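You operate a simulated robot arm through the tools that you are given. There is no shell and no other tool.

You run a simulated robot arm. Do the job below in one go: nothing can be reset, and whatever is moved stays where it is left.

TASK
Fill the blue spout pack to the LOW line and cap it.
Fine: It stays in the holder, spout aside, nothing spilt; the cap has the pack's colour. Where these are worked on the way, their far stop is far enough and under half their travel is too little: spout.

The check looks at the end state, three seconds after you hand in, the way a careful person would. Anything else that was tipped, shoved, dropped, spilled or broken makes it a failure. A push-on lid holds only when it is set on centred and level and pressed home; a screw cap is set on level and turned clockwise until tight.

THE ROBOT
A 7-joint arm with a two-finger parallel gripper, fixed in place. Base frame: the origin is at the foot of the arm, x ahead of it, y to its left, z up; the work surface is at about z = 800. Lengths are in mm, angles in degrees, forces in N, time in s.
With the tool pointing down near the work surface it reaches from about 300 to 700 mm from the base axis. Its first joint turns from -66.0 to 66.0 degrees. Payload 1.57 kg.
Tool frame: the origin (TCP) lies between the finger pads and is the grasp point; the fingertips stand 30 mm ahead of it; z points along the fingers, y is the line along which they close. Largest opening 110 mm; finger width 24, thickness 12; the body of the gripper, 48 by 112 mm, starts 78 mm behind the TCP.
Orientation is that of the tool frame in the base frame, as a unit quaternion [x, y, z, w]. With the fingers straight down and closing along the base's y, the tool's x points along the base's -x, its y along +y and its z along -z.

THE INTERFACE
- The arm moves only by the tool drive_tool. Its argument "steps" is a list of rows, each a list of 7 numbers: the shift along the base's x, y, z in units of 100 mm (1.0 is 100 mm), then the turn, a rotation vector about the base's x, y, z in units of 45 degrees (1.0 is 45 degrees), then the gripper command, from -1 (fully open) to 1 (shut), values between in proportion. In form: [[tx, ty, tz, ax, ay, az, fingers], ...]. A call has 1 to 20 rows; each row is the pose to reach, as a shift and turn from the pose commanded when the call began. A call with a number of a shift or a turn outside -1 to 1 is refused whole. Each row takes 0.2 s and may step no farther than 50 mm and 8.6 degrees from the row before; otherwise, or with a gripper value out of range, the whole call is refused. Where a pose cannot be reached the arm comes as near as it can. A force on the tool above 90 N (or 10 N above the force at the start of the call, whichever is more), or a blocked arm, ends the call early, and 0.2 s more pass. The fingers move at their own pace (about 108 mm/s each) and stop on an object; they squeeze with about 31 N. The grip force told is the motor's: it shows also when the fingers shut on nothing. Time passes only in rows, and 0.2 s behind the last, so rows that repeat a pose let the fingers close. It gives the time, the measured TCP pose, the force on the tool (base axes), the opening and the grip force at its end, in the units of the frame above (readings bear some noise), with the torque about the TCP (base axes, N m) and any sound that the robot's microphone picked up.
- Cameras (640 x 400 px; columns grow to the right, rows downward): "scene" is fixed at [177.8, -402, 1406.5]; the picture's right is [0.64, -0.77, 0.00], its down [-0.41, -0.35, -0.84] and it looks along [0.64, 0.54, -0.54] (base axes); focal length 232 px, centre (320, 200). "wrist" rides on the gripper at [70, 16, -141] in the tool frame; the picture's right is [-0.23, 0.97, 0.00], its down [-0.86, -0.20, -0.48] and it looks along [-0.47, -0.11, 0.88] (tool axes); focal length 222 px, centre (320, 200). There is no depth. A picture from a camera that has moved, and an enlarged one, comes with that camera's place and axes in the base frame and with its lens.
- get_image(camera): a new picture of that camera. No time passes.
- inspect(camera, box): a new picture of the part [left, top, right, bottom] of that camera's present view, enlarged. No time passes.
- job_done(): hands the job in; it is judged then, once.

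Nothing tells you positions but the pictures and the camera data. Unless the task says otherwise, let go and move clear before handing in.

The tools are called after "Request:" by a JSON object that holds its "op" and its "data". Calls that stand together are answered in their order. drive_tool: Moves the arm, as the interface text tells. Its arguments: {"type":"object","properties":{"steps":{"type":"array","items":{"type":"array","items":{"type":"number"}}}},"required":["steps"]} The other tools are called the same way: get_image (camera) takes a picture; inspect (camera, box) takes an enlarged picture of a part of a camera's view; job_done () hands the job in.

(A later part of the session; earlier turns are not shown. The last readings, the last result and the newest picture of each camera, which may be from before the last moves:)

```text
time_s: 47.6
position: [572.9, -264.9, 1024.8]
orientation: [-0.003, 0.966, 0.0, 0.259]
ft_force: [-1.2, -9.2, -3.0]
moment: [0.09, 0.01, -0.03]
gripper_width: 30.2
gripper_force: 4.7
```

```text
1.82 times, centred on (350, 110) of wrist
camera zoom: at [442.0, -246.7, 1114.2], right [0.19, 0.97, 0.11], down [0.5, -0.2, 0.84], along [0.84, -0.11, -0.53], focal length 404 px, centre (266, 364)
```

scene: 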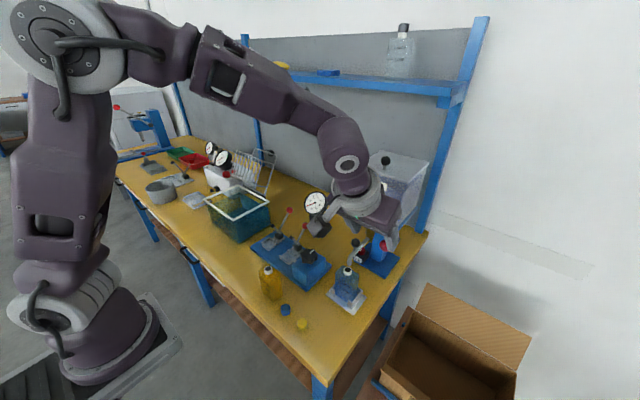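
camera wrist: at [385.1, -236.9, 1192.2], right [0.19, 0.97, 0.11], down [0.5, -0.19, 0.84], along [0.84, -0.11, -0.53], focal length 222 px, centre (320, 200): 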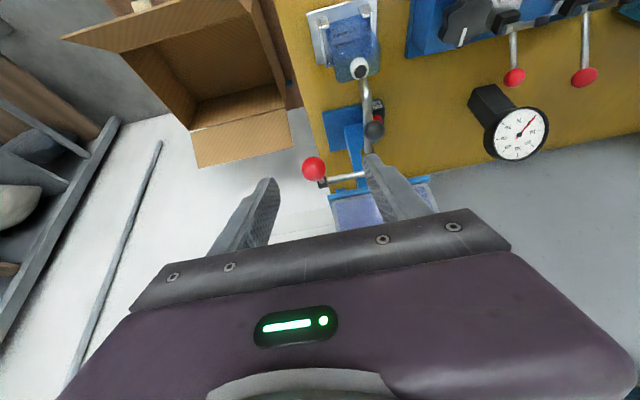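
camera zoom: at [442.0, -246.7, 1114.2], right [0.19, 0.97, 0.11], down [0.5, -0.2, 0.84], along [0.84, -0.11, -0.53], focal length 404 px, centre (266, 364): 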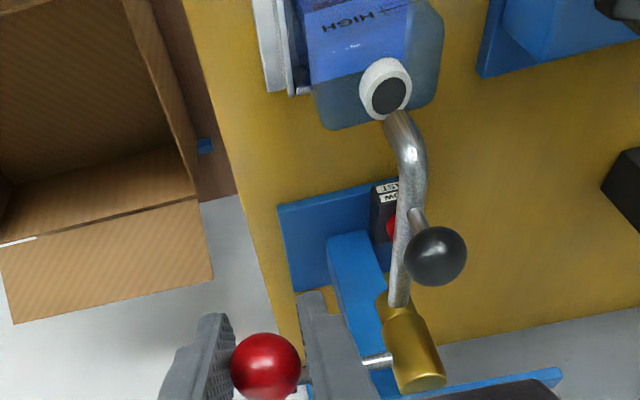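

The ball slipped again and the level is unchanged. I'll re-grip it centred and turn the tool with the lever this time, so it can't roll out of the pads.

Request:
{"op": "drive_tool", "data": {"steps": [[0, 0, 0, 0, 0, 0, 0.3], [0, 0, 0, 0, 0, 0, 0.2], [0.035, 0, 0.07, 0, 0, 0, 0.2], [0.035, 0, 0.07, 0, 0, 0, 0.2]]}}

Request:
{"op": "inspect", "data": {"camera": "wrist", "box": [260, 100, 380, 220]}}

Request:
{"op": "inspect", "data": {"camera": "scene", "box": [350, 200, 420, 280]}}

```text
time_s: 48.6
position: [577.2, -264.9, 1033.7]
orientation: [-0.002, 0.966, -0.001, 0.258]
ft_force: [0.0, 0.1, 0.5]
moment: [0.01, -0.02, 0.0]
gripper_width: 43.9
gripper_force: 0.1
```

```text
3.33 times, centred on (320, 160) of wrist
camera zoom: at [445.5, -246.8, 1121.5], right [0.19, 0.97, 0.11], down [0.5, -0.19, 0.84], along [0.84, -0.11, -0.53], focal length 740 px, centre (320, 333)
```

zoom: 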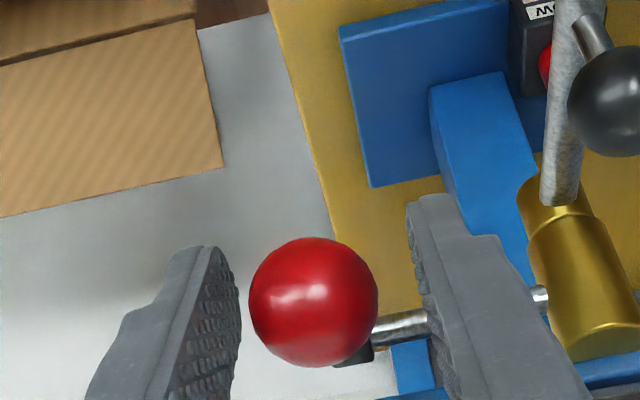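

```text
5.00 times, centred on (385, 240) of scene
camera zoom: at [177.8, -402.0, 1406.5], right [0.64, -0.77, 0.0], down [-0.41, -0.35, -0.84], along [0.64, 0.54, -0.54], focal length 1158 px, centre (-5, 0)
```

zoom: 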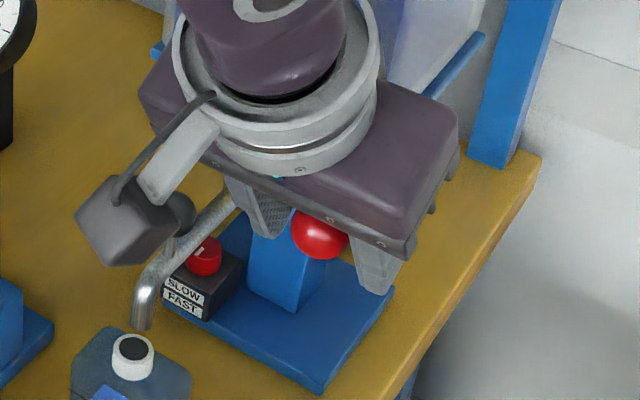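

Request:
{"op": "drive_tool", "data": {"steps": [[0, 0.005, 0, 0, 0, 0, 0.45], [0, 0.005, 0, 0, 0, 0, 0.65], [0, 0.005, 0, 0, 0, 0, 0.65]]}}

Request:
{"op": "drive_tool", "data": {"steps": [[-0.039, 0, -0.095, 0, -0.156, 0, 0.65], [-0.067, 0, -0.193, 0, -0.311, 0, 0.65], [-0.082, 0, -0.295, 0, -0.467, 0, 0.65], [-0.085, 0, -0.353, 0, -0.556, 0, 0.65], [-0.077, 0, -0.251, 0, -0.4, 0, 0.65], [-0.056, 0, -0.151, 0, -0.244, 0, 0.65], [-0.024, 0, -0.053, 0, -0.089, 0, 0.65], [0, 0, 0, 0, 0, 0, 0.65]]}}

Request:
{"op": "inspect", "data": {"camera": "scene", "box": [343, 280, 363, 300]}}

Request:
{"op": "inspect", "data": {"camera": "wrist", "box": [260, 0, 440, 220]}}

```text
time_s: 49.4
position: [577.7, -265.3, 1032.9]
orientation: [-0.002, 0.966, -0.001, 0.26]
ft_force: [3.5, -10.1, -3.9]
moment: [-0.05, 0.01, -0.04]
gripper_width: 27.1
gripper_force: 37.8
```

```text
time_s: 51.2
position: [575.4, -265.4, 1033.3]
orientation: [-0.001, 0.966, -0.001, 0.257]
ft_force: [-18.1, -13.6, -3.0]
moment: [0.03, 0.94, -0.04]
gripper_width: 26.8
gripper_force: 37.8
out of reach, approached as far as the arm can: row 3, 4
```

```text
16.00 times, centred on (353, 290) of scene
camera zoom: at [177.4, -402.5, 1406.4], right [0.64, -0.77, 0.0], down [-0.41, -0.35, -0.84], along [0.65, 0.54, -0.54], focal length 3706 px, centre (-208, -1240)
```

zoom: 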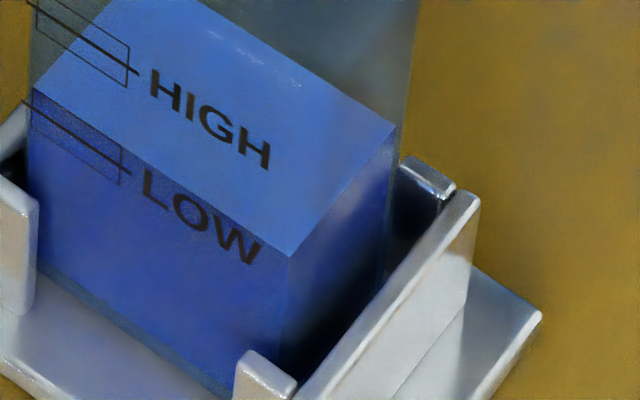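

```text
1.82 times, centred on (350, 110) of wrist
camera zoom: at [444.5, -247.4, 1121.6], right [0.2, 0.97, 0.11], down [0.5, -0.2, 0.84], along [0.84, -0.11, -0.53], focal length 404 px, centre (266, 364)
```

zoom: 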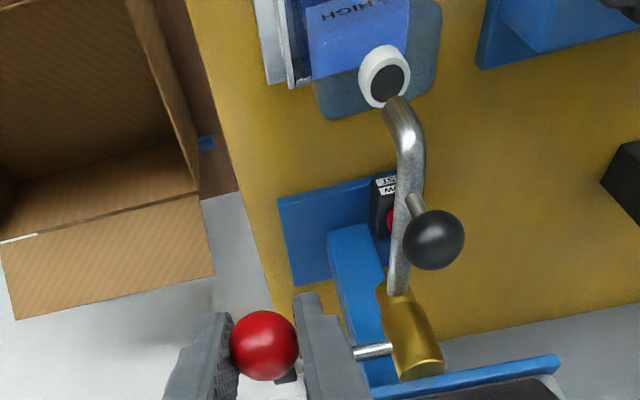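

The level is now just above the LOW line, by my estimate about 2–3 mm and still inside its band. The lever is back at its closed stop. I'll release it and back away, then check for drips.

Request:
{"op": "drive_tool", "data": {"steps": [[0, 0, 0, 0, 0, 0, 0.3], [0, 0, 0, 0, 0, 0, 0.0], [-0.15, 0, 0.26, 0, 0, 0, -0.2], [-0.35, 0, 0.6, 0, 0, 0, -0.3], [-0.5, 0, 0.86, 0, 0, 0, -0.3]]}}

Request:
{"op": "inspect", "data": {"camera": "scene", "box": [325, 200, 415, 310]}}

Request:
{"op": "get_image", "data": {"camera": "wrist"}}

```text
time_s: 52.4
position: [526.5, -264.0, 1119.2]
orientation: [-0.002, 0.966, -0.001, 0.259]
ft_force: [0.2, 0.8, 0.1]
moment: [0.01, 0.0, 0.0]
gripper_width: 71.7
gripper_force: 0.0
```

```text
3.64 times, centred on (370, 255) of scene
camera zoom: at [177.8, -402.0, 1406.5], right [0.64, -0.77, 0.0], down [-0.41, -0.35, -0.84], along [0.64, 0.54, -0.54], focal length 842 px, centre (138, 0)
```

zoom: 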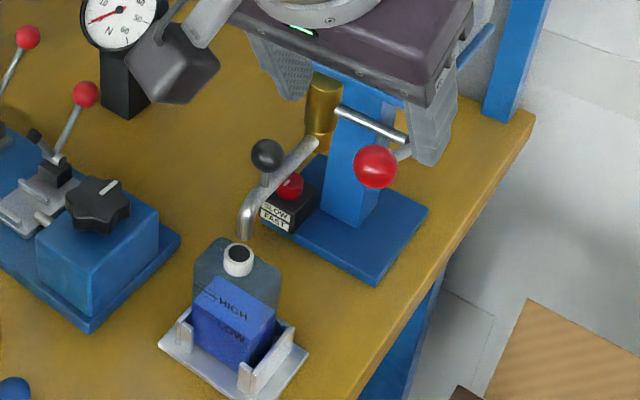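

```text
taken
camera wrist: at [395.4, -246.4, 1207.8], right [0.19, 0.97, 0.11], down [0.5, -0.2, 0.84], along [0.84, -0.11, -0.53], focal length 222 px, centre (320, 200)
```

wrist: 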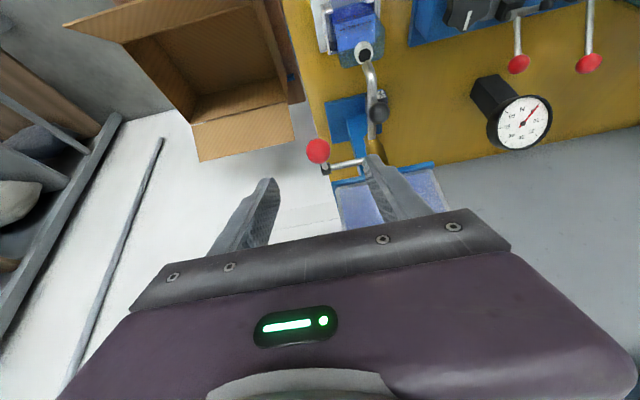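

No drips, and the lever stays up. Now I'll straddle the spout tube again at its end to swing it back aside.

Request:
{"op": "drive_tool", "data": {"steps": [[-0.1, 0.3, -0.2, 0, 0, 0, -0.1], [-0.2, 0.6, -0.45, 0, 0, 0, -0.1], [-0.2, 0.74, -0.67, 0, 0, 0, -0.1], [-0.2, 0.74, -0.67, 0, 0, 0, -0.1]]}}

Request:
{"op": "inspect", "data": {"camera": "wrist", "box": [200, 20, 440, 240]}}

```text
time_s: 53.4
position: [507.9, -189.3, 1052.3]
orientation: [-0.002, 0.966, -0.002, 0.259]
ft_force: [0.7, -0.8, 0.7]
moment: [-0.01, 0.01, 0.01]
gripper_width: 60.6
gripper_force: 0.1
```

```text
1.82 times, centred on (320, 130) of wrist
camera zoom: at [375.4, -172.2, 1141.4], right [0.19, 0.97, 0.11], down [0.5, -0.19, 0.84], along [0.84, -0.11, -0.53], focal length 404 px, centre (320, 327)
```

zoom: 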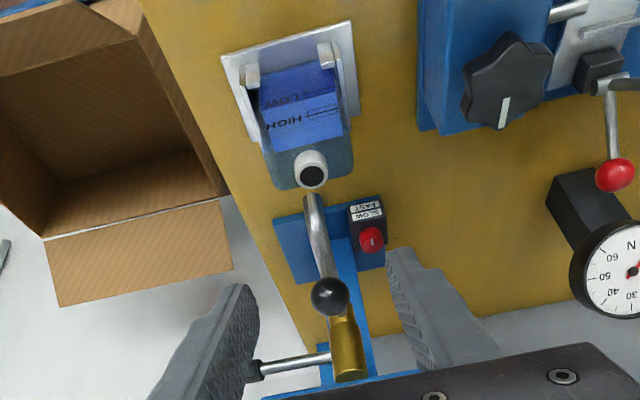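

Request:
{"op": "drive_tool", "data": {"steps": [[0.2, 0, -0.35, 0, 0, 0, -0.1], [0.4, 0, -0.7, 0, 0, 0, -0.1], [0.49, 0, -0.86, 0, 0, 0, -0.1], [0.49, 0, -0.86, 0, 0, 0, 0.2], [0.49, 0, -0.86, 0, 0, 0, 0.35]]}}

Request:
{"op": "inspect", "data": {"camera": "wrist", "box": [200, 50, 440, 250]}}

```text
time_s: 54.6
position: [558.4, -186.2, 969.0]
orientation: [-0.001, 0.966, -0.002, 0.259]
ft_force: [-0.5, 1.2, 0.4]
moment: [0.0, -0.04, 0.0]
gripper_width: 35.8
gripper_force: 0.1
```

```text
2.00 times, centred on (320, 150) of wrist
camera zoom: at [427.2, -168.9, 1056.8], right [0.19, 0.97, 0.11], down [0.5, -0.19, 0.84], along [0.84, -0.11, -0.53], focal length 444 px, centre (320, 300)
```

zoom: 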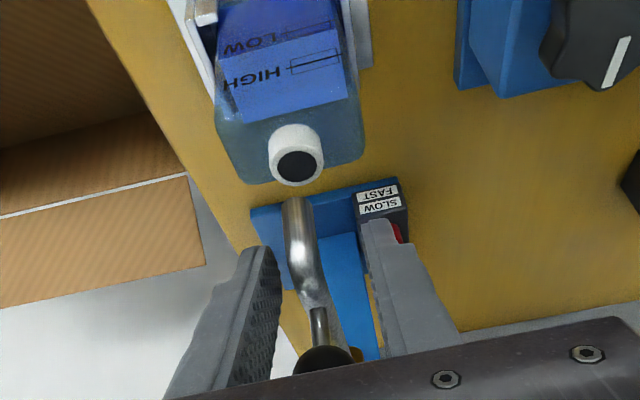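

Request:
{"op": "drive_tool", "data": {"steps": [[0.009, 0.127, 0, 0, 0, -0.1667, 0.35], [0.035, 0.252, 0, 0, 0, -0.3333, 0.35], [0.076, 0.373, 0, 0, 0, -0.5, 0.35], [0.133, 0.487, 0, 0, 0, -0.6667, 0.35], [0.205, 0.593, 0, 0, 0, -0.8333, 0.35], [0.289, 0.688, 0, 0, 0, -1.0, 0.35]]}}

Request:
{"op": "get_image", "data": {"camera": "wrist"}}

Request:
{"op": "inspect", "data": {"camera": "scene", "box": [300, 190, 420, 310]}}

```text
time_s: 56.0
position: [585.4, -120.8, 967.6]
orientation: [0.368, 0.893, -0.101, 0.24]
ft_force: [0.3, 0.3, 0.2]
moment: [0.01, 0.03, -0.04]
gripper_width: 35.8
gripper_force: 0.1
```

```text
taken
camera wrist: at [503.7, -15.2, 1055.7], right [0.83, 0.55, 0.11], down [0.21, -0.49, 0.84], along [0.52, -0.67, -0.53], focal length 222 px, centre (320, 200)
```

wrist: 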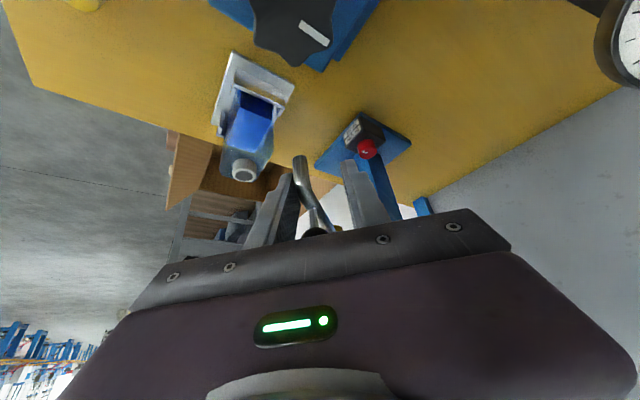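

```text
3.33 times, centred on (360, 250) of scene
camera zoom: at [177.8, -402.0, 1406.5], right [0.64, -0.77, 0.0], down [-0.41, -0.35, -0.84], along [0.64, 0.54, -0.54], focal length 772 px, centre (187, 33)
```

zoom: 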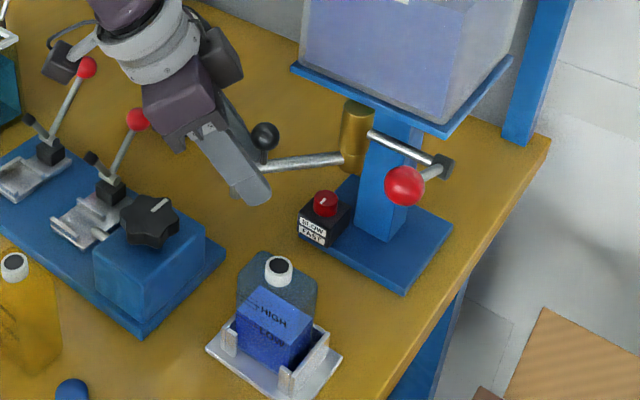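

Request:
{"op": "drive_tool", "data": {"steps": [[0.096, 0.084, 0, 0, 0, -0.1667, 0.35], [0.203, 0.154, 0, 0, 0, -0.3333, 0.35], [0.317, 0.21, 0, 0, 0, -0.5, 0.35], [0.438, 0.25, 0, 0, 0, -0.6667, 0.35], [0.564, 0.274, 0, 0, 0, -0.8333, 0.35], [0.69, 0.282, 0, 0, 0, -1.0, 0.35]]}}

Request:
{"op": "inspect", "data": {"camera": "wrist", "box": [200, 50, 440, 250]}}

Request:
{"op": "inspect", "data": {"camera": "scene", "box": [300, 190, 420, 310]}}

```text
time_s: 57.4
position: [654.9, -95.1, 967.6]
orientation: [0.682, 0.683, -0.186, 0.182]
ft_force: [0.0, 0.3, 0.0]
moment: [0.03, 0.0, -0.01]
gripper_width: 35.9
gripper_force: 0.1
```

```text
2.00 times, centred on (320, 150) of wrist
camera zoom: at [670.5, 38.3, 1055.9], right [0.97, -0.2, 0.11], down [-0.2, -0.5, 0.84], along [-0.11, -0.84, -0.53], focal length 444 px, centre (320, 300)
```

zoom: 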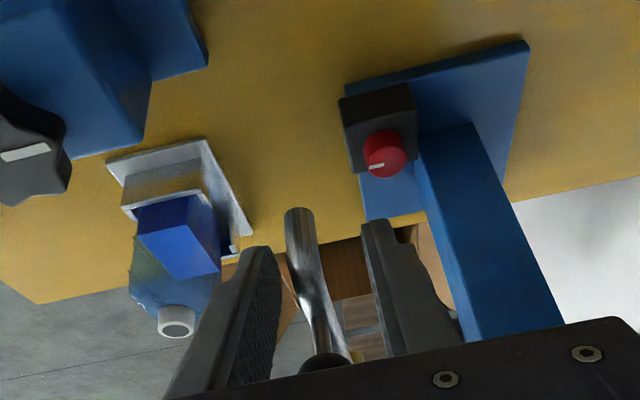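

```text
3.33 times, centred on (360, 250) of scene
camera zoom: at [177.8, -402.0, 1406.5], right [0.64, -0.77, 0.0], down [-0.41, -0.35, -0.84], along [0.64, 0.54, -0.54], focal length 772 px, centre (187, 33)
```

zoom: 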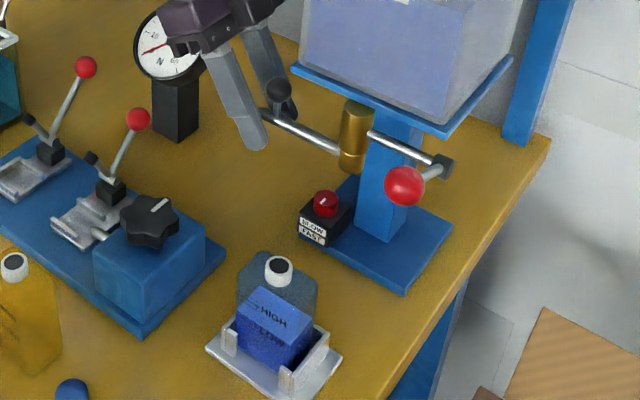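

The spout is nearly back at its original place. I'll nudge it gently onto the stop, then withdraw.

Request:
{"op": "drive_tool", "data": {"steps": [[0.04, 0, 0, 0, 0, -0.04, 0.35], [0.08, 0, 0, 0, 0, -0.08, 0.35]]}}

Request:
{"op": "drive_tool", "data": {"steps": [[-0.05, 0, 0, 0, 0, 0, -0.1], [-0.05, 0, 0, 0, 0, 0, -0.2], [-0.05, 0.2, 0.35, 0, 0, 0, -0.2], [-0.05, 0.4, 0.75, 0, 0, 0, -0.2], [-0.05, 0.5, 0.95, 0, 0, 0, -0.2]]}}

Request:
{"op": "inspect", "data": {"camera": "scene", "box": [300, 190, 420, 310]}}

Request:
{"op": "inspect", "data": {"camera": "wrist", "box": [230, 50, 410, 230]}}

```text
time_s: 58.0
position: [662.1, -92.7, 966.2]
orientation: [0.703, 0.662, -0.191, 0.176]
ft_force: [-0.4, -0.9, 0.3]
moment: [-0.01, 0.01, -0.02]
gripper_width: 36.1
gripper_force: 0.8
```

```text
time_s: 59.2
position: [658.1, -44.0, 1058.8]
orientation: [0.703, 0.662, -0.191, 0.177]
ft_force: [-0.3, 0.0, 0.4]
moment: [-0.03, 0.01, 0.0]
gripper_width: 66.1
gripper_force: 0.0
```

```text
3.33 times, centred on (360, 250) of scene
camera zoom: at [177.8, -402.0, 1406.5], right [0.64, -0.77, 0.0], down [-0.41, -0.35, -0.84], along [0.64, 0.54, -0.54], focal length 772 px, centre (187, 33)
```

zoom: 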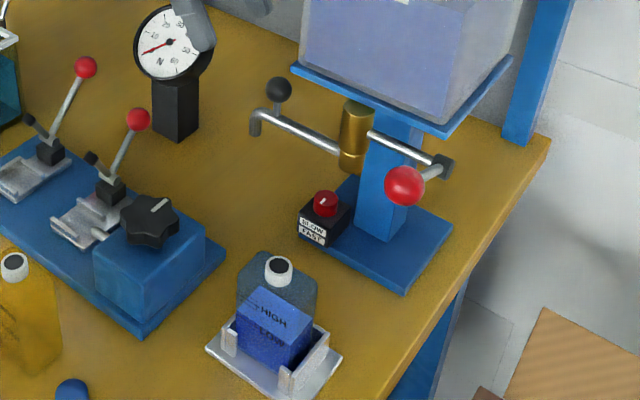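

```text
2.22 times, centred on (320, 140) of wrist
camera zoom: at [681.9, 86.9, 1147.1], right [0.96, -0.25, 0.11], down [-0.23, -0.49, 0.84], along [-0.16, -0.84, -0.53], focal length 494 px, centre (320, 333)
```

zoom: 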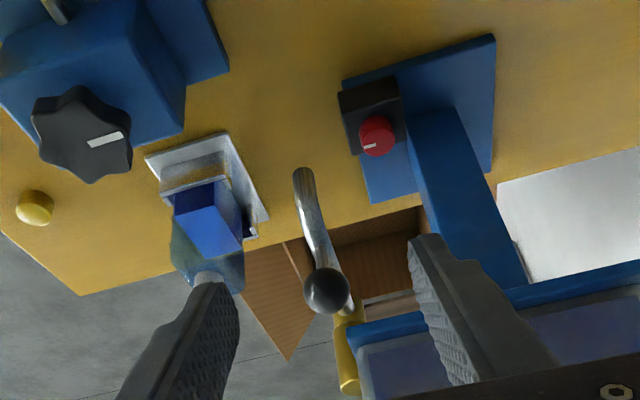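

The spout is back where it started, and there is no spill anywhere. Next I'll straighten the tool and go for the blue cap at about (404,-88), turning the wrist counter-clockwise first to leave room for screwing clockwise.

Request:
{"op": "drive_tool", "data": {"steps": [[-0.25, 0, 0.05, 0.166, -0.011, 0, -0.2], [-0.5, 0, 0.1, 0.333, -0.022, 0, -0.2], [-0.75, 0, 0.1, 0.499, -0.033, 0, -0.2], [-1.0, 0, 0.1, 0.665, -0.044, 0, -0.2]]}}

Request:
{"op": "drive_tool", "data": {"steps": [[-0.2, 0, 0, 0, 0, 0.1667, -0.2], [-0.4, -0.1, 0, 0, 0, 0.3333, -0.2], [-0.6, -0.2, 0, 0, 0, 0.5, -0.2], [-0.8, -0.3, 0, 0, 0, 0.6667, -0.2], [-1.0, -0.4, 0, 0, 0, 0.8333, -0.2], [-1.0, -0.44, 0, 0, 0, 1.0, -0.2]]}}

Request:
{"op": "drive_tool", "data": {"steps": [[-0.1, 0, 0, 0, 0, 0.1667, -0.2], [-0.3, 0, 0, 0, 0, 0.3333, -0.2], [-0.56, 0, 0, 0, 0, 0.5, -0.2], [-0.56, 0, 0, 0, 0, 0.6667, -0.2], [-0.56, 0, 0, 0, 0, 0.8333, -0.2], [-0.56, 0, 0, 0, 0, 1.0, -0.2]]}}

Request:
{"op": "drive_tool", "data": {"steps": [[0, 0, 0, 0, 0, 0.1667, -0.2], [0, 0, 0, 0, 0, 0.3333, -0.2], [0, 0, 0, 0, 0, 0.5, -0.2], [0, 0, 0, 0, 0, 0.6667, -0.2], [0, 0, 0, 0, 0, 0.8333, -0.2], [0, 0, 0, 0, 0, 1.0, -0.2]]}}

Request:
{"op": "drive_tool", "data": {"steps": [[0, 0, -0.2, 0, 0, 0.1, -0.2], [0, 0, -0.4, 0, 0, 0.25, -0.2], [0, 0, -0.5, 0, 0, 0.4, -0.2], [0, 0, -0.5, 0, 0, 0.4, -0.2]]}}

Request:
{"op": "get_image", "data": {"camera": "wrist"}}

Request:
{"op": "get_image", "data": {"camera": "scene"}}

```text
time_s: 60.2
position: [557.1, -43.6, 1070.7]
orientation: [0.727, 0.687, 0.0, 0.0]
ft_force: [0.2, -0.1, 0.0]
moment: [-0.04, -0.01, 0.03]
gripper_width: 65.9
gripper_force: 0.2
```

```text
time_s: 61.6
position: [455.7, -86.5, 1072.4]
orientation: [0.408, 0.913, -0.001, 0.0]
ft_force: [0.4, 0.4, 0.2]
moment: [-0.03, 0.01, 0.03]
gripper_width: 66.2
gripper_force: 0.1
```

```text
time_s: 63.0
position: [401.6, -85.8, 1072.5]
orientation: [0.029, 1.0, -0.001, 0.0]
ft_force: [0.6, -0.1, 0.2]
moment: [0.01, 0.04, -0.02]
gripper_width: 66.0
gripper_force: 0.1
```

```text
time_s: 64.4
position: [400.5, -85.2, 1071.6]
orientation: [-0.357, 0.934, -0.001, 0.0]
ft_force: [-0.5, -0.6, 0.5]
moment: [-0.01, 0.03, -0.03]
gripper_width: 66.2
gripper_force: 0.0
```

```text
time_s: 65.4
position: [402.2, -86.8, 1020.6]
orientation: [-0.498, 0.867, 0.001, 0.001]
ft_force: [-0.2, -0.3, 0.6]
moment: [0.0, 0.0, 0.0]
gripper_width: 65.8
gripper_force: 0.1
```

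```text
taken
camera wrist: at [352.6, -138.2, 1164.2], right [-0.73, 0.69, 0.0], down [0.6, 0.64, 0.48], along [0.33, 0.35, -0.88], focal length 222 px, centre (320, 200)
```

wrist: 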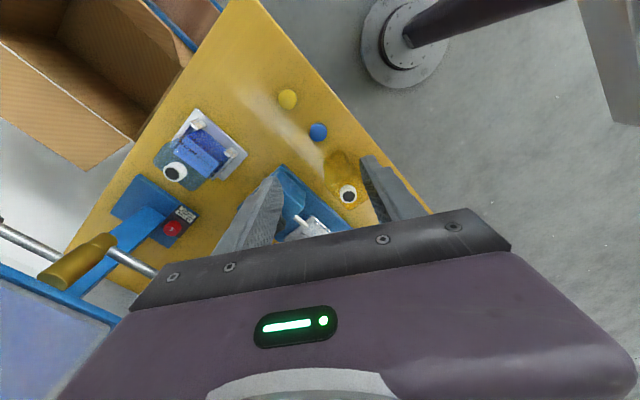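

```text
taken
```

scene: 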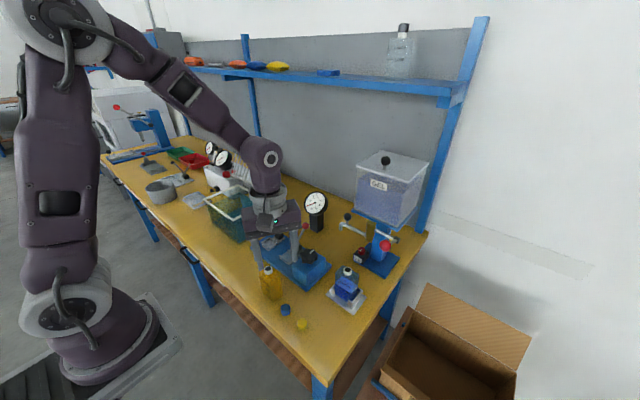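

Request:
{"op": "inspect", "data": {"camera": "wrist", "box": [280, 80, 360, 160]}}

Request:
{"op": "inspect", "data": {"camera": "scene", "box": [255, 260, 315, 340]}}

Request:
{"op": "inspect", "data": {"camera": "wrist", "box": [150, 100, 250, 200]}}

```text
5.00 times, centred on (320, 120) of wrist
camera zoom: at [352.6, -138.2, 1164.2], right [-0.73, 0.69, 0.0], down [0.6, 0.64, 0.48], along [0.33, 0.35, -0.88], focal length 1111 px, centre (320, 600)
```

zoom: 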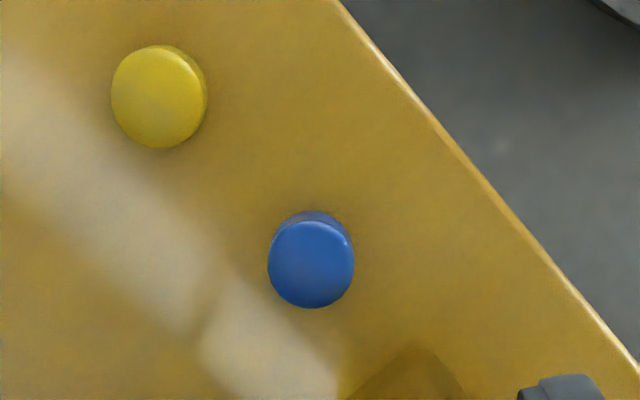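

```text
5.00 times, centred on (285, 300) of scene
camera zoom: at [177.8, -402.0, 1406.5], right [0.64, -0.77, 0.0], down [-0.41, -0.35, -0.84], along [0.64, 0.54, -0.54], focal length 1158 px, centre (495, -300)
```

zoom: 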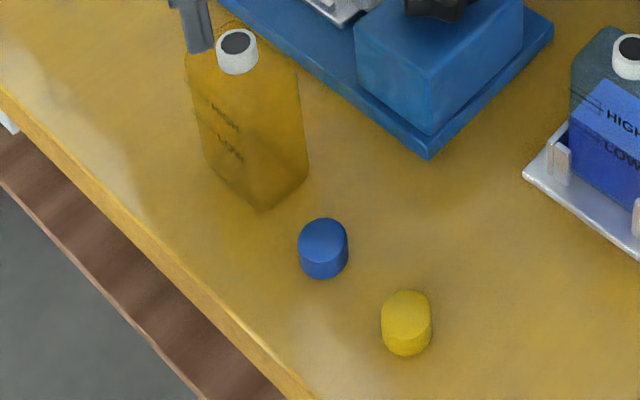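

```text
4.00 times, centred on (200, 150) of wrist
camera zoom: at [352.6, -138.2, 1164.2], right [-0.73, 0.69, 0.0], down [0.6, 0.64, 0.48], along [0.33, 0.35, -0.88], focal length 888 px, centre (800, 400)
```

zoom: 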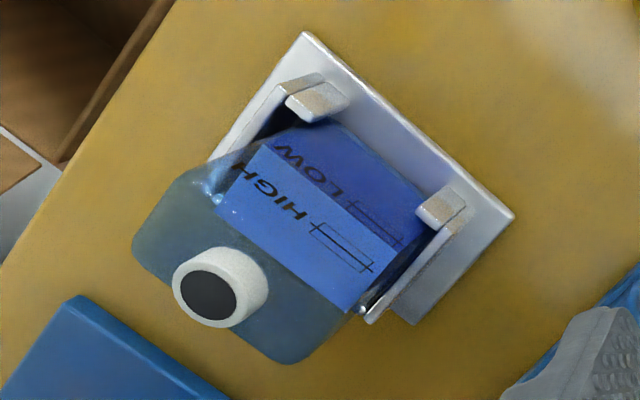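

The blue cap is at (404.5,-87.5), about 27 mm wide with its top near z=814. I'll descend over it.

Request:
{"op": "drive_tool", "data": {"steps": [[0.03, -0.01, -0.4, 0, 0, 0, 0.0], [0.03, -0.01, -0.8, 0, 0, 0, 0.0], [0.03, -0.01, -1.0, 0, 0, 0, 0.0]]}}

Request:
{"op": "drive_tool", "data": {"steps": [[0, 0, -0.3, 0, 0, 0, 0.0], [0, 0, -0.5, 0, 0, 0, 0.0], [0, 0, -0.5, 0, 0, 0, 0.0]]}}

Request:
{"op": "get_image", "data": {"camera": "wrist"}}

Request:
{"op": "inspect", "data": {"camera": "scene", "box": [245, 250, 325, 340]}}

```text
time_s: 66.2
position: [404.0, -88.4, 921.4]
orientation: [-0.497, 0.868, 0.001, 0.001]
ft_force: [0.8, 0.6, -0.1]
moment: [0.01, 0.02, 0.02]
gripper_width: 55.1
gripper_force: 0.1
```

```text
time_s: 67.0
position: [402.3, -89.1, 872.0]
orientation: [-0.497, 0.868, 0.001, 0.001]
ft_force: [0.2, -0.1, 0.5]
moment: [0.0, -0.02, 0.04]
gripper_width: 55.0
gripper_force: 0.0
```

```text
taken
camera wrist: at [353.3, -139.5, 1013.6], right [-0.73, 0.69, 0.0], down [0.6, 0.64, 0.48], along [0.33, 0.35, -0.88], focal length 222 px, centre (320, 200)
```

wrist: 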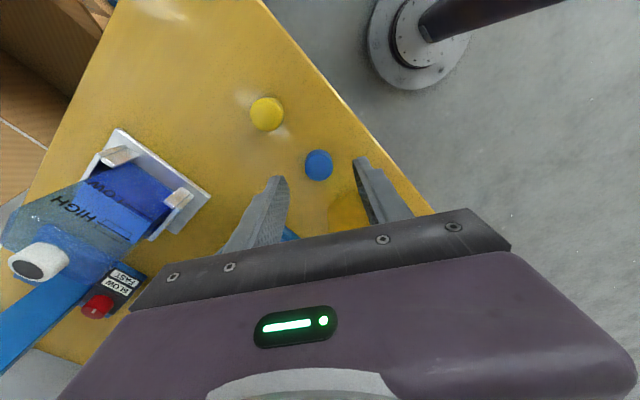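

```text
4.44 times, centred on (285, 295) of scene
camera zoom: at [177.9, -402.0, 1406.5], right [0.64, -0.77, 0.0], down [-0.41, -0.35, -0.84], along [0.64, 0.54, -0.54], focal length 1030 px, centre (476, -222)
```

zoom: 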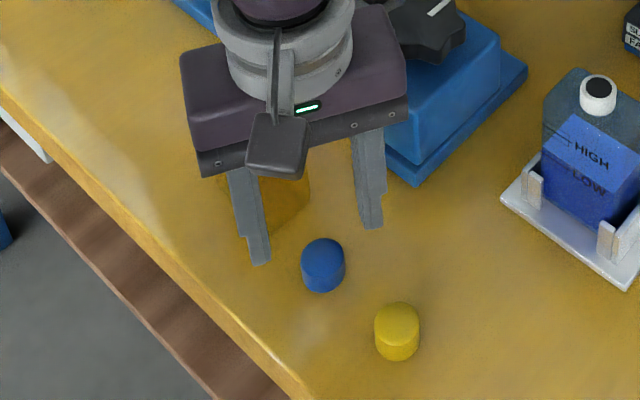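

Request:
{"op": "drive_tool", "data": {"steps": [[0, 0, -0.2, 0, 0, 0, 0.0], [0, 0, -0.37, 0, 0, 0, 0.0], [0, 0, -0.37, 0, 0, 0, 0.0]]}}

Request:
{"op": "inspect", "data": {"camera": "wrist", "box": [260, 120, 380, 220]}}

Request:
{"op": "inspect", "data": {"camera": "scene", "box": [245, 250, 325, 340]}}

```text
time_s: 67.8
position: [401.7, -88.3, 833.5]
orientation: [-0.497, 0.868, 0.0, 0.0]
ft_force: [0.8, 0.1, -0.4]
moment: [0.0, -0.03, 0.01]
gripper_width: 54.9
gripper_force: 0.1
```

```text
4.00 times, centred on (320, 170) of wrist
camera zoom: at [353.1, -138.7, 976.1], right [-0.73, 0.69, 0.0], down [0.6, 0.64, 0.48], along [0.33, 0.35, -0.88], focal length 888 px, centre (320, 320)
```

zoom: 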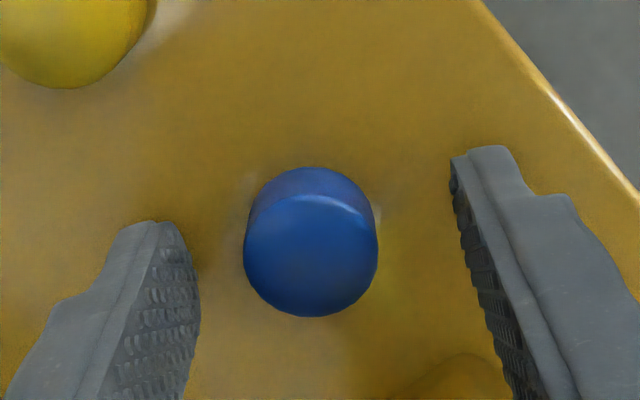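

```text
4.44 times, centred on (285, 295) of scene
camera zoom: at [177.9, -402.0, 1406.5], right [0.64, -0.77, 0.0], down [-0.41, -0.35, -0.84], along [0.64, 0.54, -0.54], focal length 1030 px, centre (476, -222)
```

zoom: 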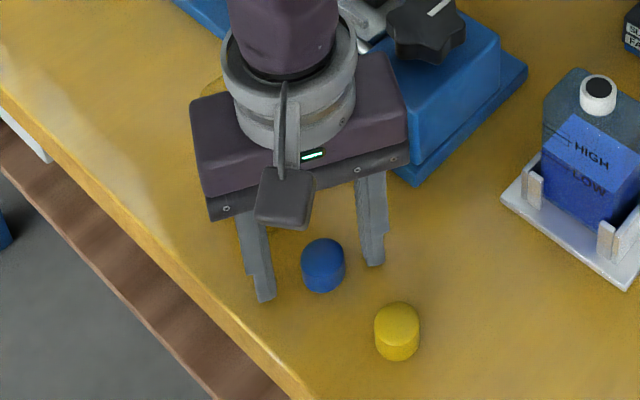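

The cap is a few mm off the pad centre. I'll correct and close gently.

Request:
{"op": "drive_tool", "data": {"steps": [[0.032, 0.017, 0, 0, 0, 0, 0.1], [0.032, 0.017, 0, 0, 0, 0, 0.3], [0.032, 0.017, 0, 0, 0, 0, 0.4]]}}

Request:
{"op": "inspect", "data": {"camera": "wrist", "box": [260, 120, 380, 220]}}

```text
time_s: 68.6
position: [407.0, -86.0, 834.0]
orientation: [-0.497, 0.868, 0.001, 0.001]
ft_force: [0.6, 1.3, 0.1]
moment: [0.01, -0.01, -0.01]
gripper_width: 32.9
gripper_force: 0.0
```

```text
4.00 times, centred on (320, 170) of wrist
camera zoom: at [357.4, -137.4, 976.0], right [-0.73, 0.69, 0.0], down [0.6, 0.64, 0.48], along [0.33, 0.35, -0.88], focal length 888 px, centre (320, 320)
```

zoom: 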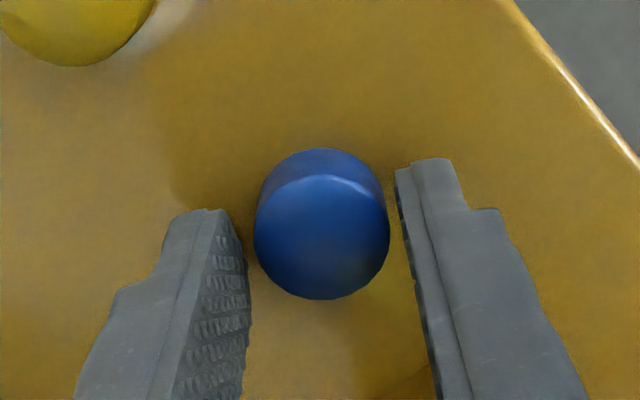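

Centred. I'll close on the cap and lift it.

Request:
{"op": "drive_tool", "data": {"steps": [[0, 0, 0, 0, 0, 0, 0.55], [0, 0, 0, 0, 0, 0, 0.6], [0, 0, 0, 0, 0, 0, 0.6]]}}

Request:
{"op": "drive_tool", "data": {"steps": [[0, 0, 0.1, 0, 0, 0, 0.6], [0, 0, 0.4, 0, 0, 0, 0.6], [0, 0, 0.8, 0, 0, 0, 0.6], [0, 0, 1.0, 0, 0, 0, 0.6]]}}

Request:
{"op": "inspect", "data": {"camera": "wrist", "box": [260, 120, 380, 220]}}

Request:
{"op": "inspect", "data": {"camera": "scene", "box": [245, 220, 325, 310]}}

```text
time_s: 69.4
position: [406.6, -86.2, 833.2]
orientation: [-0.497, 0.868, 0.0, 0.001]
ft_force: [0.2, -0.3, -0.6]
moment: [0.03, -0.02, 0.0]
gripper_width: 23.0
gripper_force: 31.5
```

```text
time_s: 70.4
position: [406.8, -84.8, 934.3]
orientation: [-0.498, 0.867, 0.0, -0.001]
ft_force: [0.6, -0.3, 0.2]
moment: [-0.05, 0.03, -0.04]
gripper_width: 23.2
gripper_force: 30.5
```

```text
4.00 times, centred on (320, 170) of wrist
camera zoom: at [357.2, -135.9, 1075.6], right [-0.73, 0.69, 0.0], down [0.6, 0.64, 0.48], along [0.33, 0.35, -0.88], focal length 888 px, centre (320, 320)
```

zoom: 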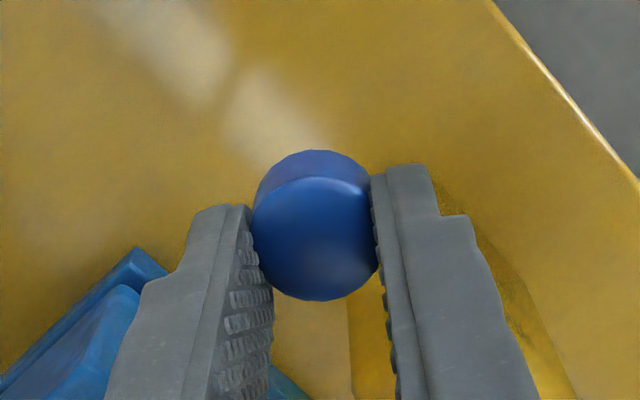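

```text
4.44 times, centred on (285, 265) of scene
camera zoom: at [177.8, -402.0, 1406.5], right [0.64, -0.77, 0.0], down [-0.41, -0.35, -0.84], along [0.64, 0.54, -0.54], focal length 1030 px, centre (476, -89)
```

zoom: 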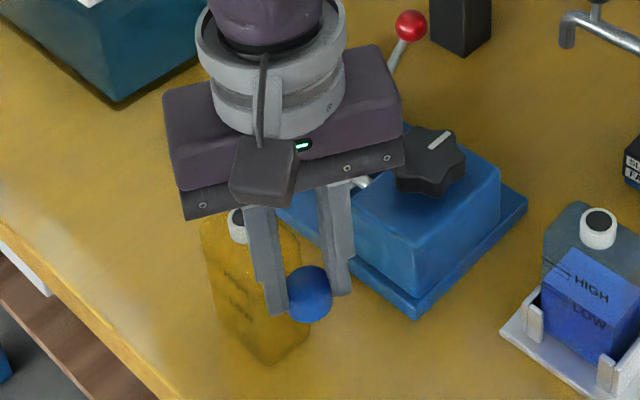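

The cap is held level and centred (23 mm wide, top 20 mm below the TCP). I'll carry it toward the pack.

Request:
{"op": "drive_tool", "data": {"steps": [[0, 0, 0.4, 0, 0, 0, 0.6], [0.2, -0.15, 0.66, 0, 0, 0, 0.6], [0.5, -0.4, 0.66, 0, 0, 0, 0.6], [0.8, -0.65, 0.66, 0, 0, 0, 0.6]]}}

Request:
{"op": "drive_tool", "data": {"steps": [[0.3, -0.15, 0, 0, 0, 0, 0.6], [0.6, -0.3, 0, 0, 0, 0, 0.6], [0.66, -0.35, 0, 0, 0, 0, 0.6], [0.66, -0.35, 0, 0, 0, 0, 0.6]]}}

Request:
{"op": "get_image", "data": {"camera": "wrist"}}

Request:
{"op": "inspect", "data": {"camera": "wrist", "box": [260, 100, 380, 200]}}

Request:
{"op": "get_image", "data": {"camera": "scene"}}

```text
time_s: 71.4
position: [484.1, -150.2, 999.7]
orientation: [-0.498, 0.867, 0.0, 0.001]
ft_force: [0.8, 0.2, 0.1]
moment: [0.02, 0.0, 0.03]
gripper_width: 24.2
gripper_force: 6.9
```

```text
time_s: 72.4
position: [552.6, -184.7, 1001.0]
orientation: [-0.497, 0.868, 0.0, 0.0]
ft_force: [0.0, -0.4, -0.2]
moment: [0.0, -0.01, 0.03]
gripper_width: 23.3
gripper_force: 31.2
```

```text
taken
camera wrist: at [502.8, -235.8, 1142.6], right [-0.73, 0.69, 0.0], down [0.6, 0.64, 0.48], along [0.33, 0.35, -0.88], focal length 222 px, centre (320, 200)
```

wrist: 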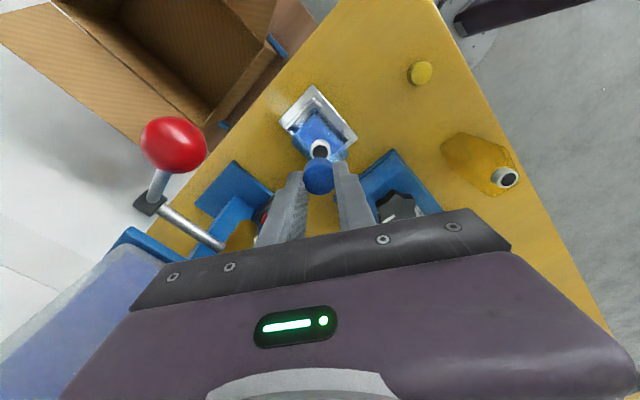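

```text
4.00 times, centred on (320, 150) of wrist
camera zoom: at [502.8, -235.8, 1142.6], right [-0.73, 0.69, 0.0], down [0.6, 0.64, 0.48], along [0.33, 0.35, -0.88], focal length 888 px, centre (320, 400)
```

zoom: 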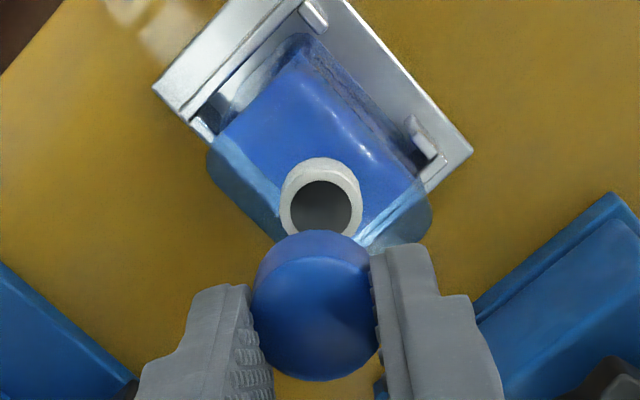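

```text
taken
```

scene: 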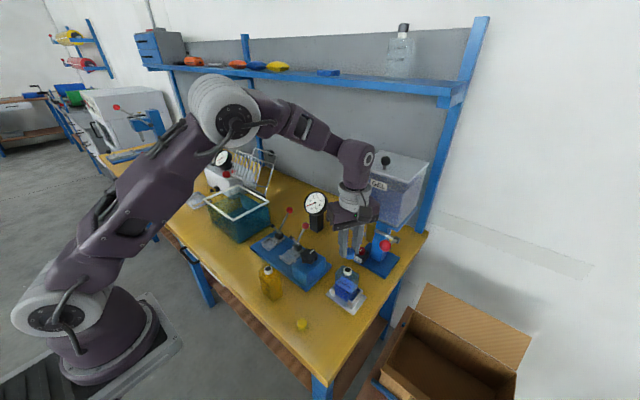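

The neck is about 3.5 mm off the tool axis, toward the camera side. I'll correct that and descend part way, then check again.

Request:
{"op": "drive_tool", "data": {"steps": [[-0.018, -0.03, -0.15, 0, 0, 0, 0.6], [-0.018, -0.03, -0.3, 0, 0, 0, 0.6], [-0.018, -0.03, -0.42, 0, 0, 0, 0.6], [-0.018, -0.03, -0.42, 0, 0, 0, 0.6]]}}

Request:
{"op": "inspect", "data": {"camera": "wrist", "box": [260, 100, 380, 200]}}

Request:
{"op": "inspect", "data": {"camera": "scene", "box": [325, 240, 385, 310]}}

```text
time_s: 73.4
position: [552.9, -189.2, 956.5]
orientation: [-0.497, 0.867, 0.0, 0.0]
ft_force: [-0.3, -0.3, -0.2]
moment: [0.01, 0.0, 0.03]
gripper_width: 24.4
gripper_force: 12.5
```

```text
4.00 times, centred on (320, 150) of wrist
camera zoom: at [502.6, -241.0, 1098.7], right [-0.73, 0.69, 0.0], down [0.6, 0.64, 0.48], along [0.33, 0.35, -0.88], focal length 888 px, centre (320, 400)
```

zoom: 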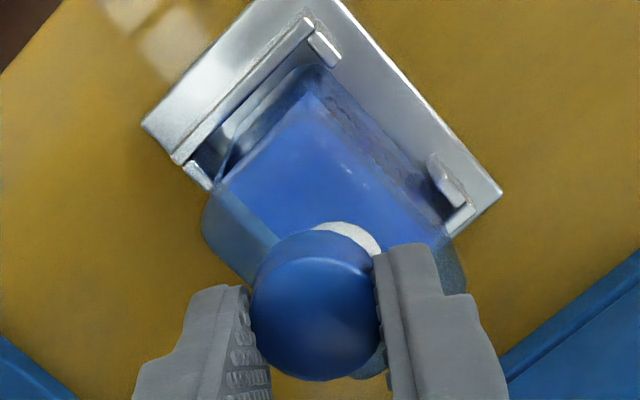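

```text
5.71 times, centred on (355, 275) of scene
camera zoom: at [177.8, -402.0, 1406.5], right [0.64, -0.77, 0.0], down [-0.41, -0.35, -0.84], along [0.64, 0.54, -0.54], focal length 1324 px, centre (120, -229)
```

zoom: 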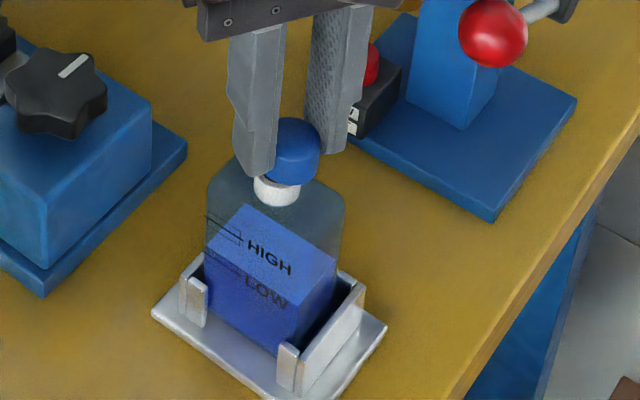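

Request:
{"op": "inspect", "data": {"camera": "scene", "box": [340, 258, 364, 280]}}

Request:
{"op": "inspect", "data": {"camera": "wrist", "box": [290, 140, 360, 200]}}

```text
16.00 times, centred on (352, 269) of scene
camera zoom: at [177.8, -402.0, 1406.5], right [0.64, -0.77, 0.0], down [-0.41, -0.35, -0.84], along [0.64, 0.54, -0.54], focal length 3706 px, centre (-192, -904)
```

zoom: 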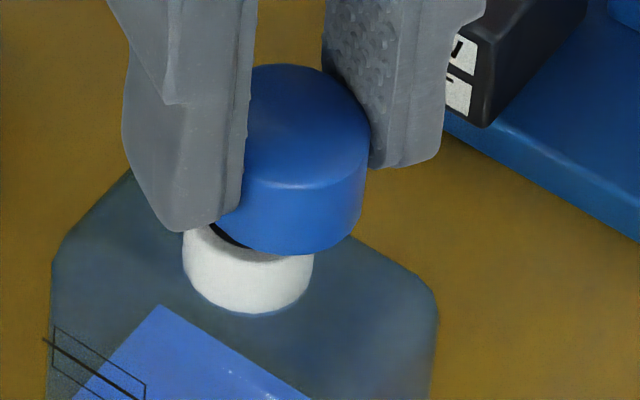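

```text
6.67 times, centred on (325, 170) of wrist
camera zoom: at [502.6, -241.0, 1098.7], right [-0.73, 0.69, 0.0], down [0.6, 0.64, 0.48], along [0.33, 0.35, -0.88], focal length 1481 px, centre (287, 400)
```

zoom: 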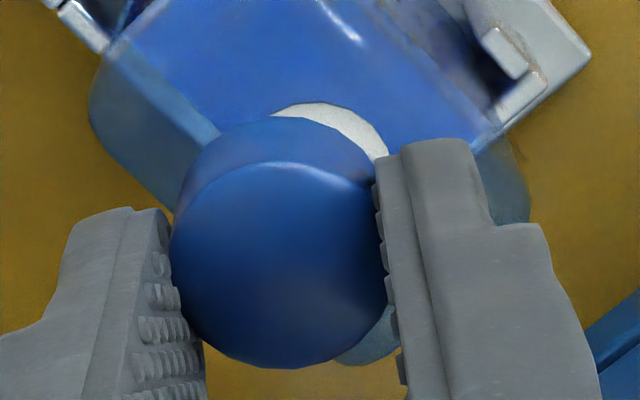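

Both views show the cap is about 7 mm short in +y. I'll shift it and recheck.

Request:
{"op": "drive_tool", "data": {"steps": [[-0.005, 0.035, 0, 0, 0, 0, 0.6], [-0.009, 0.071, 0, 0, 0, 0, 0.6], [-0.009, 0.071, 0, 0, 0, 0, 0.6]]}}

Request:
{"op": "inspect", "data": {"camera": "scene", "box": [340, 258, 364, 280]}}

Request:
{"op": "inspect", "data": {"camera": "wrist", "box": [290, 140, 360, 200]}}

```text
time_s: 74.2
position: [550.9, -182.4, 956.9]
orientation: [-0.497, 0.868, 0.0, 0.001]
ft_force: [-0.9, -0.1, 0.7]
moment: [0.02, -0.01, 0.0]
gripper_width: 24.0
gripper_force: 30.5
```

```text
16.00 times, centred on (352, 269) of scene
camera zoom: at [177.8, -402.0, 1406.5], right [0.64, -0.77, 0.0], down [-0.41, -0.35, -0.84], along [0.64, 0.54, -0.54], focal length 3706 px, centre (-192, -904)
```

zoom: 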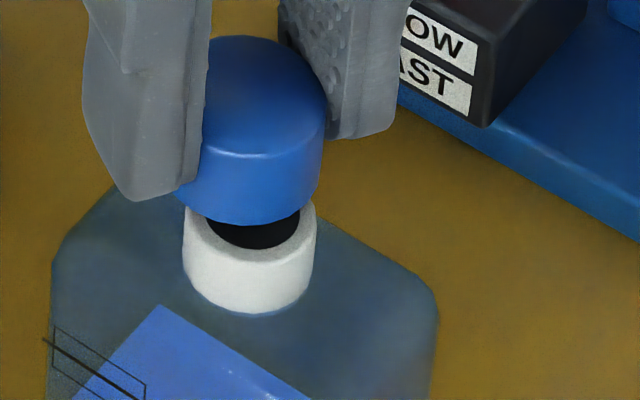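

```text
6.67 times, centred on (325, 170) of wrist
camera zoom: at [502.3, -232.7, 1099.9], right [-0.73, 0.69, 0.0], down [0.6, 0.64, 0.48], along [0.33, 0.35, -0.88], focal length 1481 px, centre (287, 400)
```

zoom: 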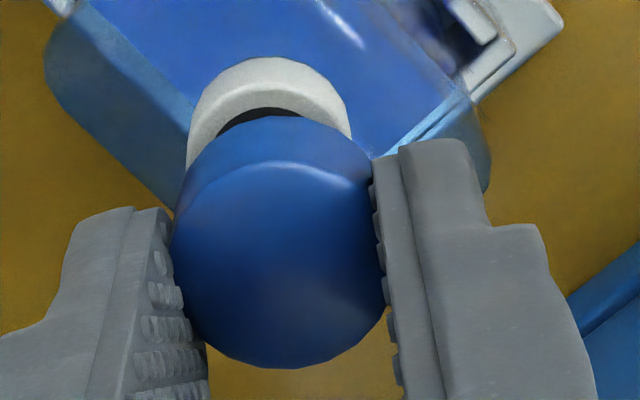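

Request:
{"op": "drive_tool", "data": {"steps": [[0.008, -0.012, -0.04, 0, 0, 0, 0.6], [0.008, -0.012, -0.08, 0, 0, 0, 0.6], [0.008, -0.012, -0.08, 0, 0, 0, 0.6]]}}

Request:
{"op": "inspect", "data": {"camera": "scene", "box": [340, 258, 364, 280]}}

Request:
{"op": "inspect", "data": {"camera": "wrist", "box": [290, 140, 360, 200]}}

```text
time_s: 75.0
position: [551.8, -184.3, 949.9]
orientation: [-0.496, 0.868, 0.0, 0.0]
ft_force: [0.2, -1.0, -0.1]
moment: [0.0, -0.04, 0.0]
gripper_width: 23.1
gripper_force: 30.6
```

```text
16.00 times, centred on (352, 269) of scene
camera zoom: at [177.8, -402.0, 1406.5], right [0.64, -0.77, 0.0], down [-0.41, -0.35, -0.84], along [0.64, 0.54, -0.54], focal length 3706 px, centre (-192, -904)
```

zoom: 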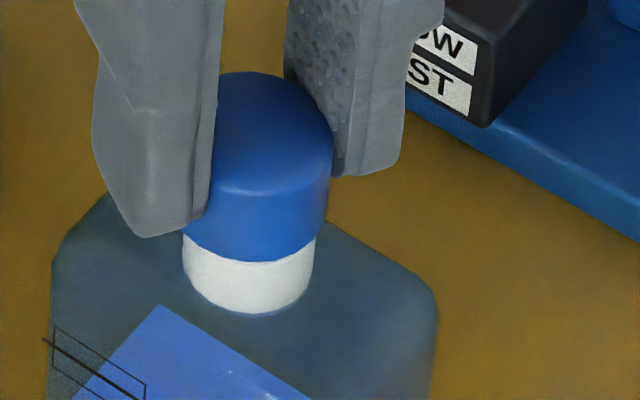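

```text
6.67 times, centred on (325, 170) of wrist
camera zoom: at [502.5, -234.6, 1092.3], right [-0.73, 0.69, 0.0], down [0.6, 0.64, 0.48], along [0.33, 0.35, -0.88], focal length 1481 px, centre (287, 400)
```

zoom: 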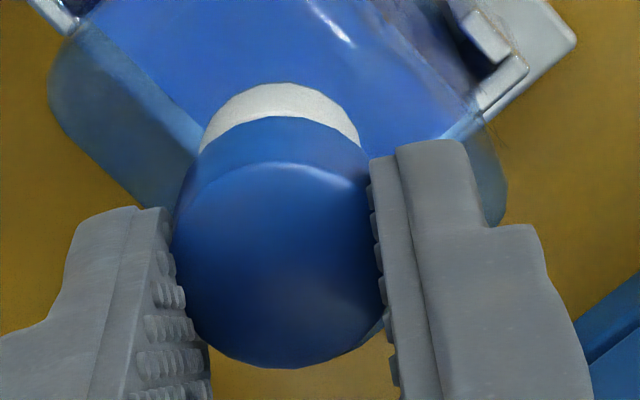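

The cap is now aligned with the neck in both views to within about 1 mm. I'll lower it in small steps until contact.

Request:
{"op": "drive_tool", "data": {"steps": [[-0.003, 0.004, -0.02, 0, 0, 0, 0.6], [-0.003, 0.004, -0.04, 0, 0, 0, 0.6], [-0.003, 0.004, -0.04, 0, 0, 0, 0.6]]}}

Request:
{"op": "drive_tool", "data": {"steps": [[0, 0, -0.015, 0, 0, 0, 0.6], [0, 0, -0.03, 0, 0, 0, 0.6]]}}

Request:
{"op": "inspect", "data": {"camera": "scene", "box": [340, 258, 364, 280]}}

Request:
{"op": "inspect", "data": {"camera": "wrist", "box": [290, 140, 360, 200]}}

```text
time_s: 75.8
position: [551.2, -183.8, 947.0]
orientation: [-0.498, 0.867, 0.0, 0.001]
ft_force: [2.2, -1.0, 21.8]
moment: [-0.06, 0.01, 0.0]
gripper_width: 23.2
gripper_force: 31.7
```

```text
time_s: 76.4
position: [551.3, -180.4, 944.0]
orientation: [-0.498, 0.867, 0.0, 0.001]
ft_force: [0.2, 0.5, 2.7]
moment: [0.04, 0.03, 0.01]
gripper_width: 23.2
gripper_force: 31.5
```

```text
16.00 times, centred on (352, 269) of scene
camera zoom: at [177.8, -402.0, 1406.5], right [0.64, -0.77, 0.0], down [-0.41, -0.35, -0.84], along [0.64, 0.54, -0.54], focal length 3706 px, centre (-192, -904)
```

zoom: 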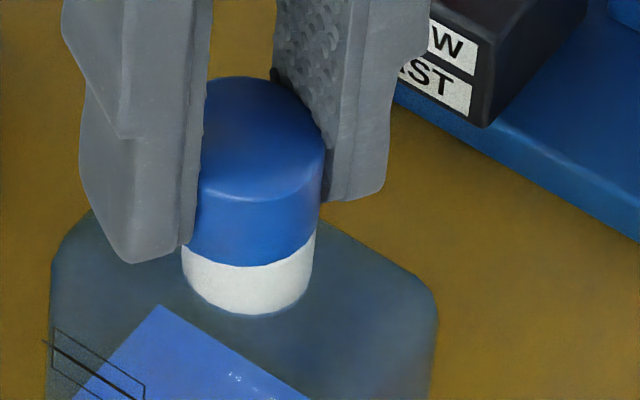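

```text
6.67 times, centred on (325, 170) of wrist
camera zoom: at [501.8, -232.9, 1085.4], right [-0.73, 0.69, 0.0], down [0.6, 0.64, 0.48], along [0.33, 0.35, -0.88], focal length 1481 px, centre (287, 400)
```

zoom: 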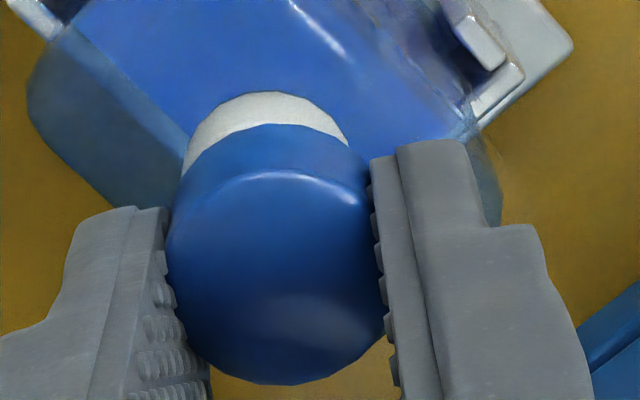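

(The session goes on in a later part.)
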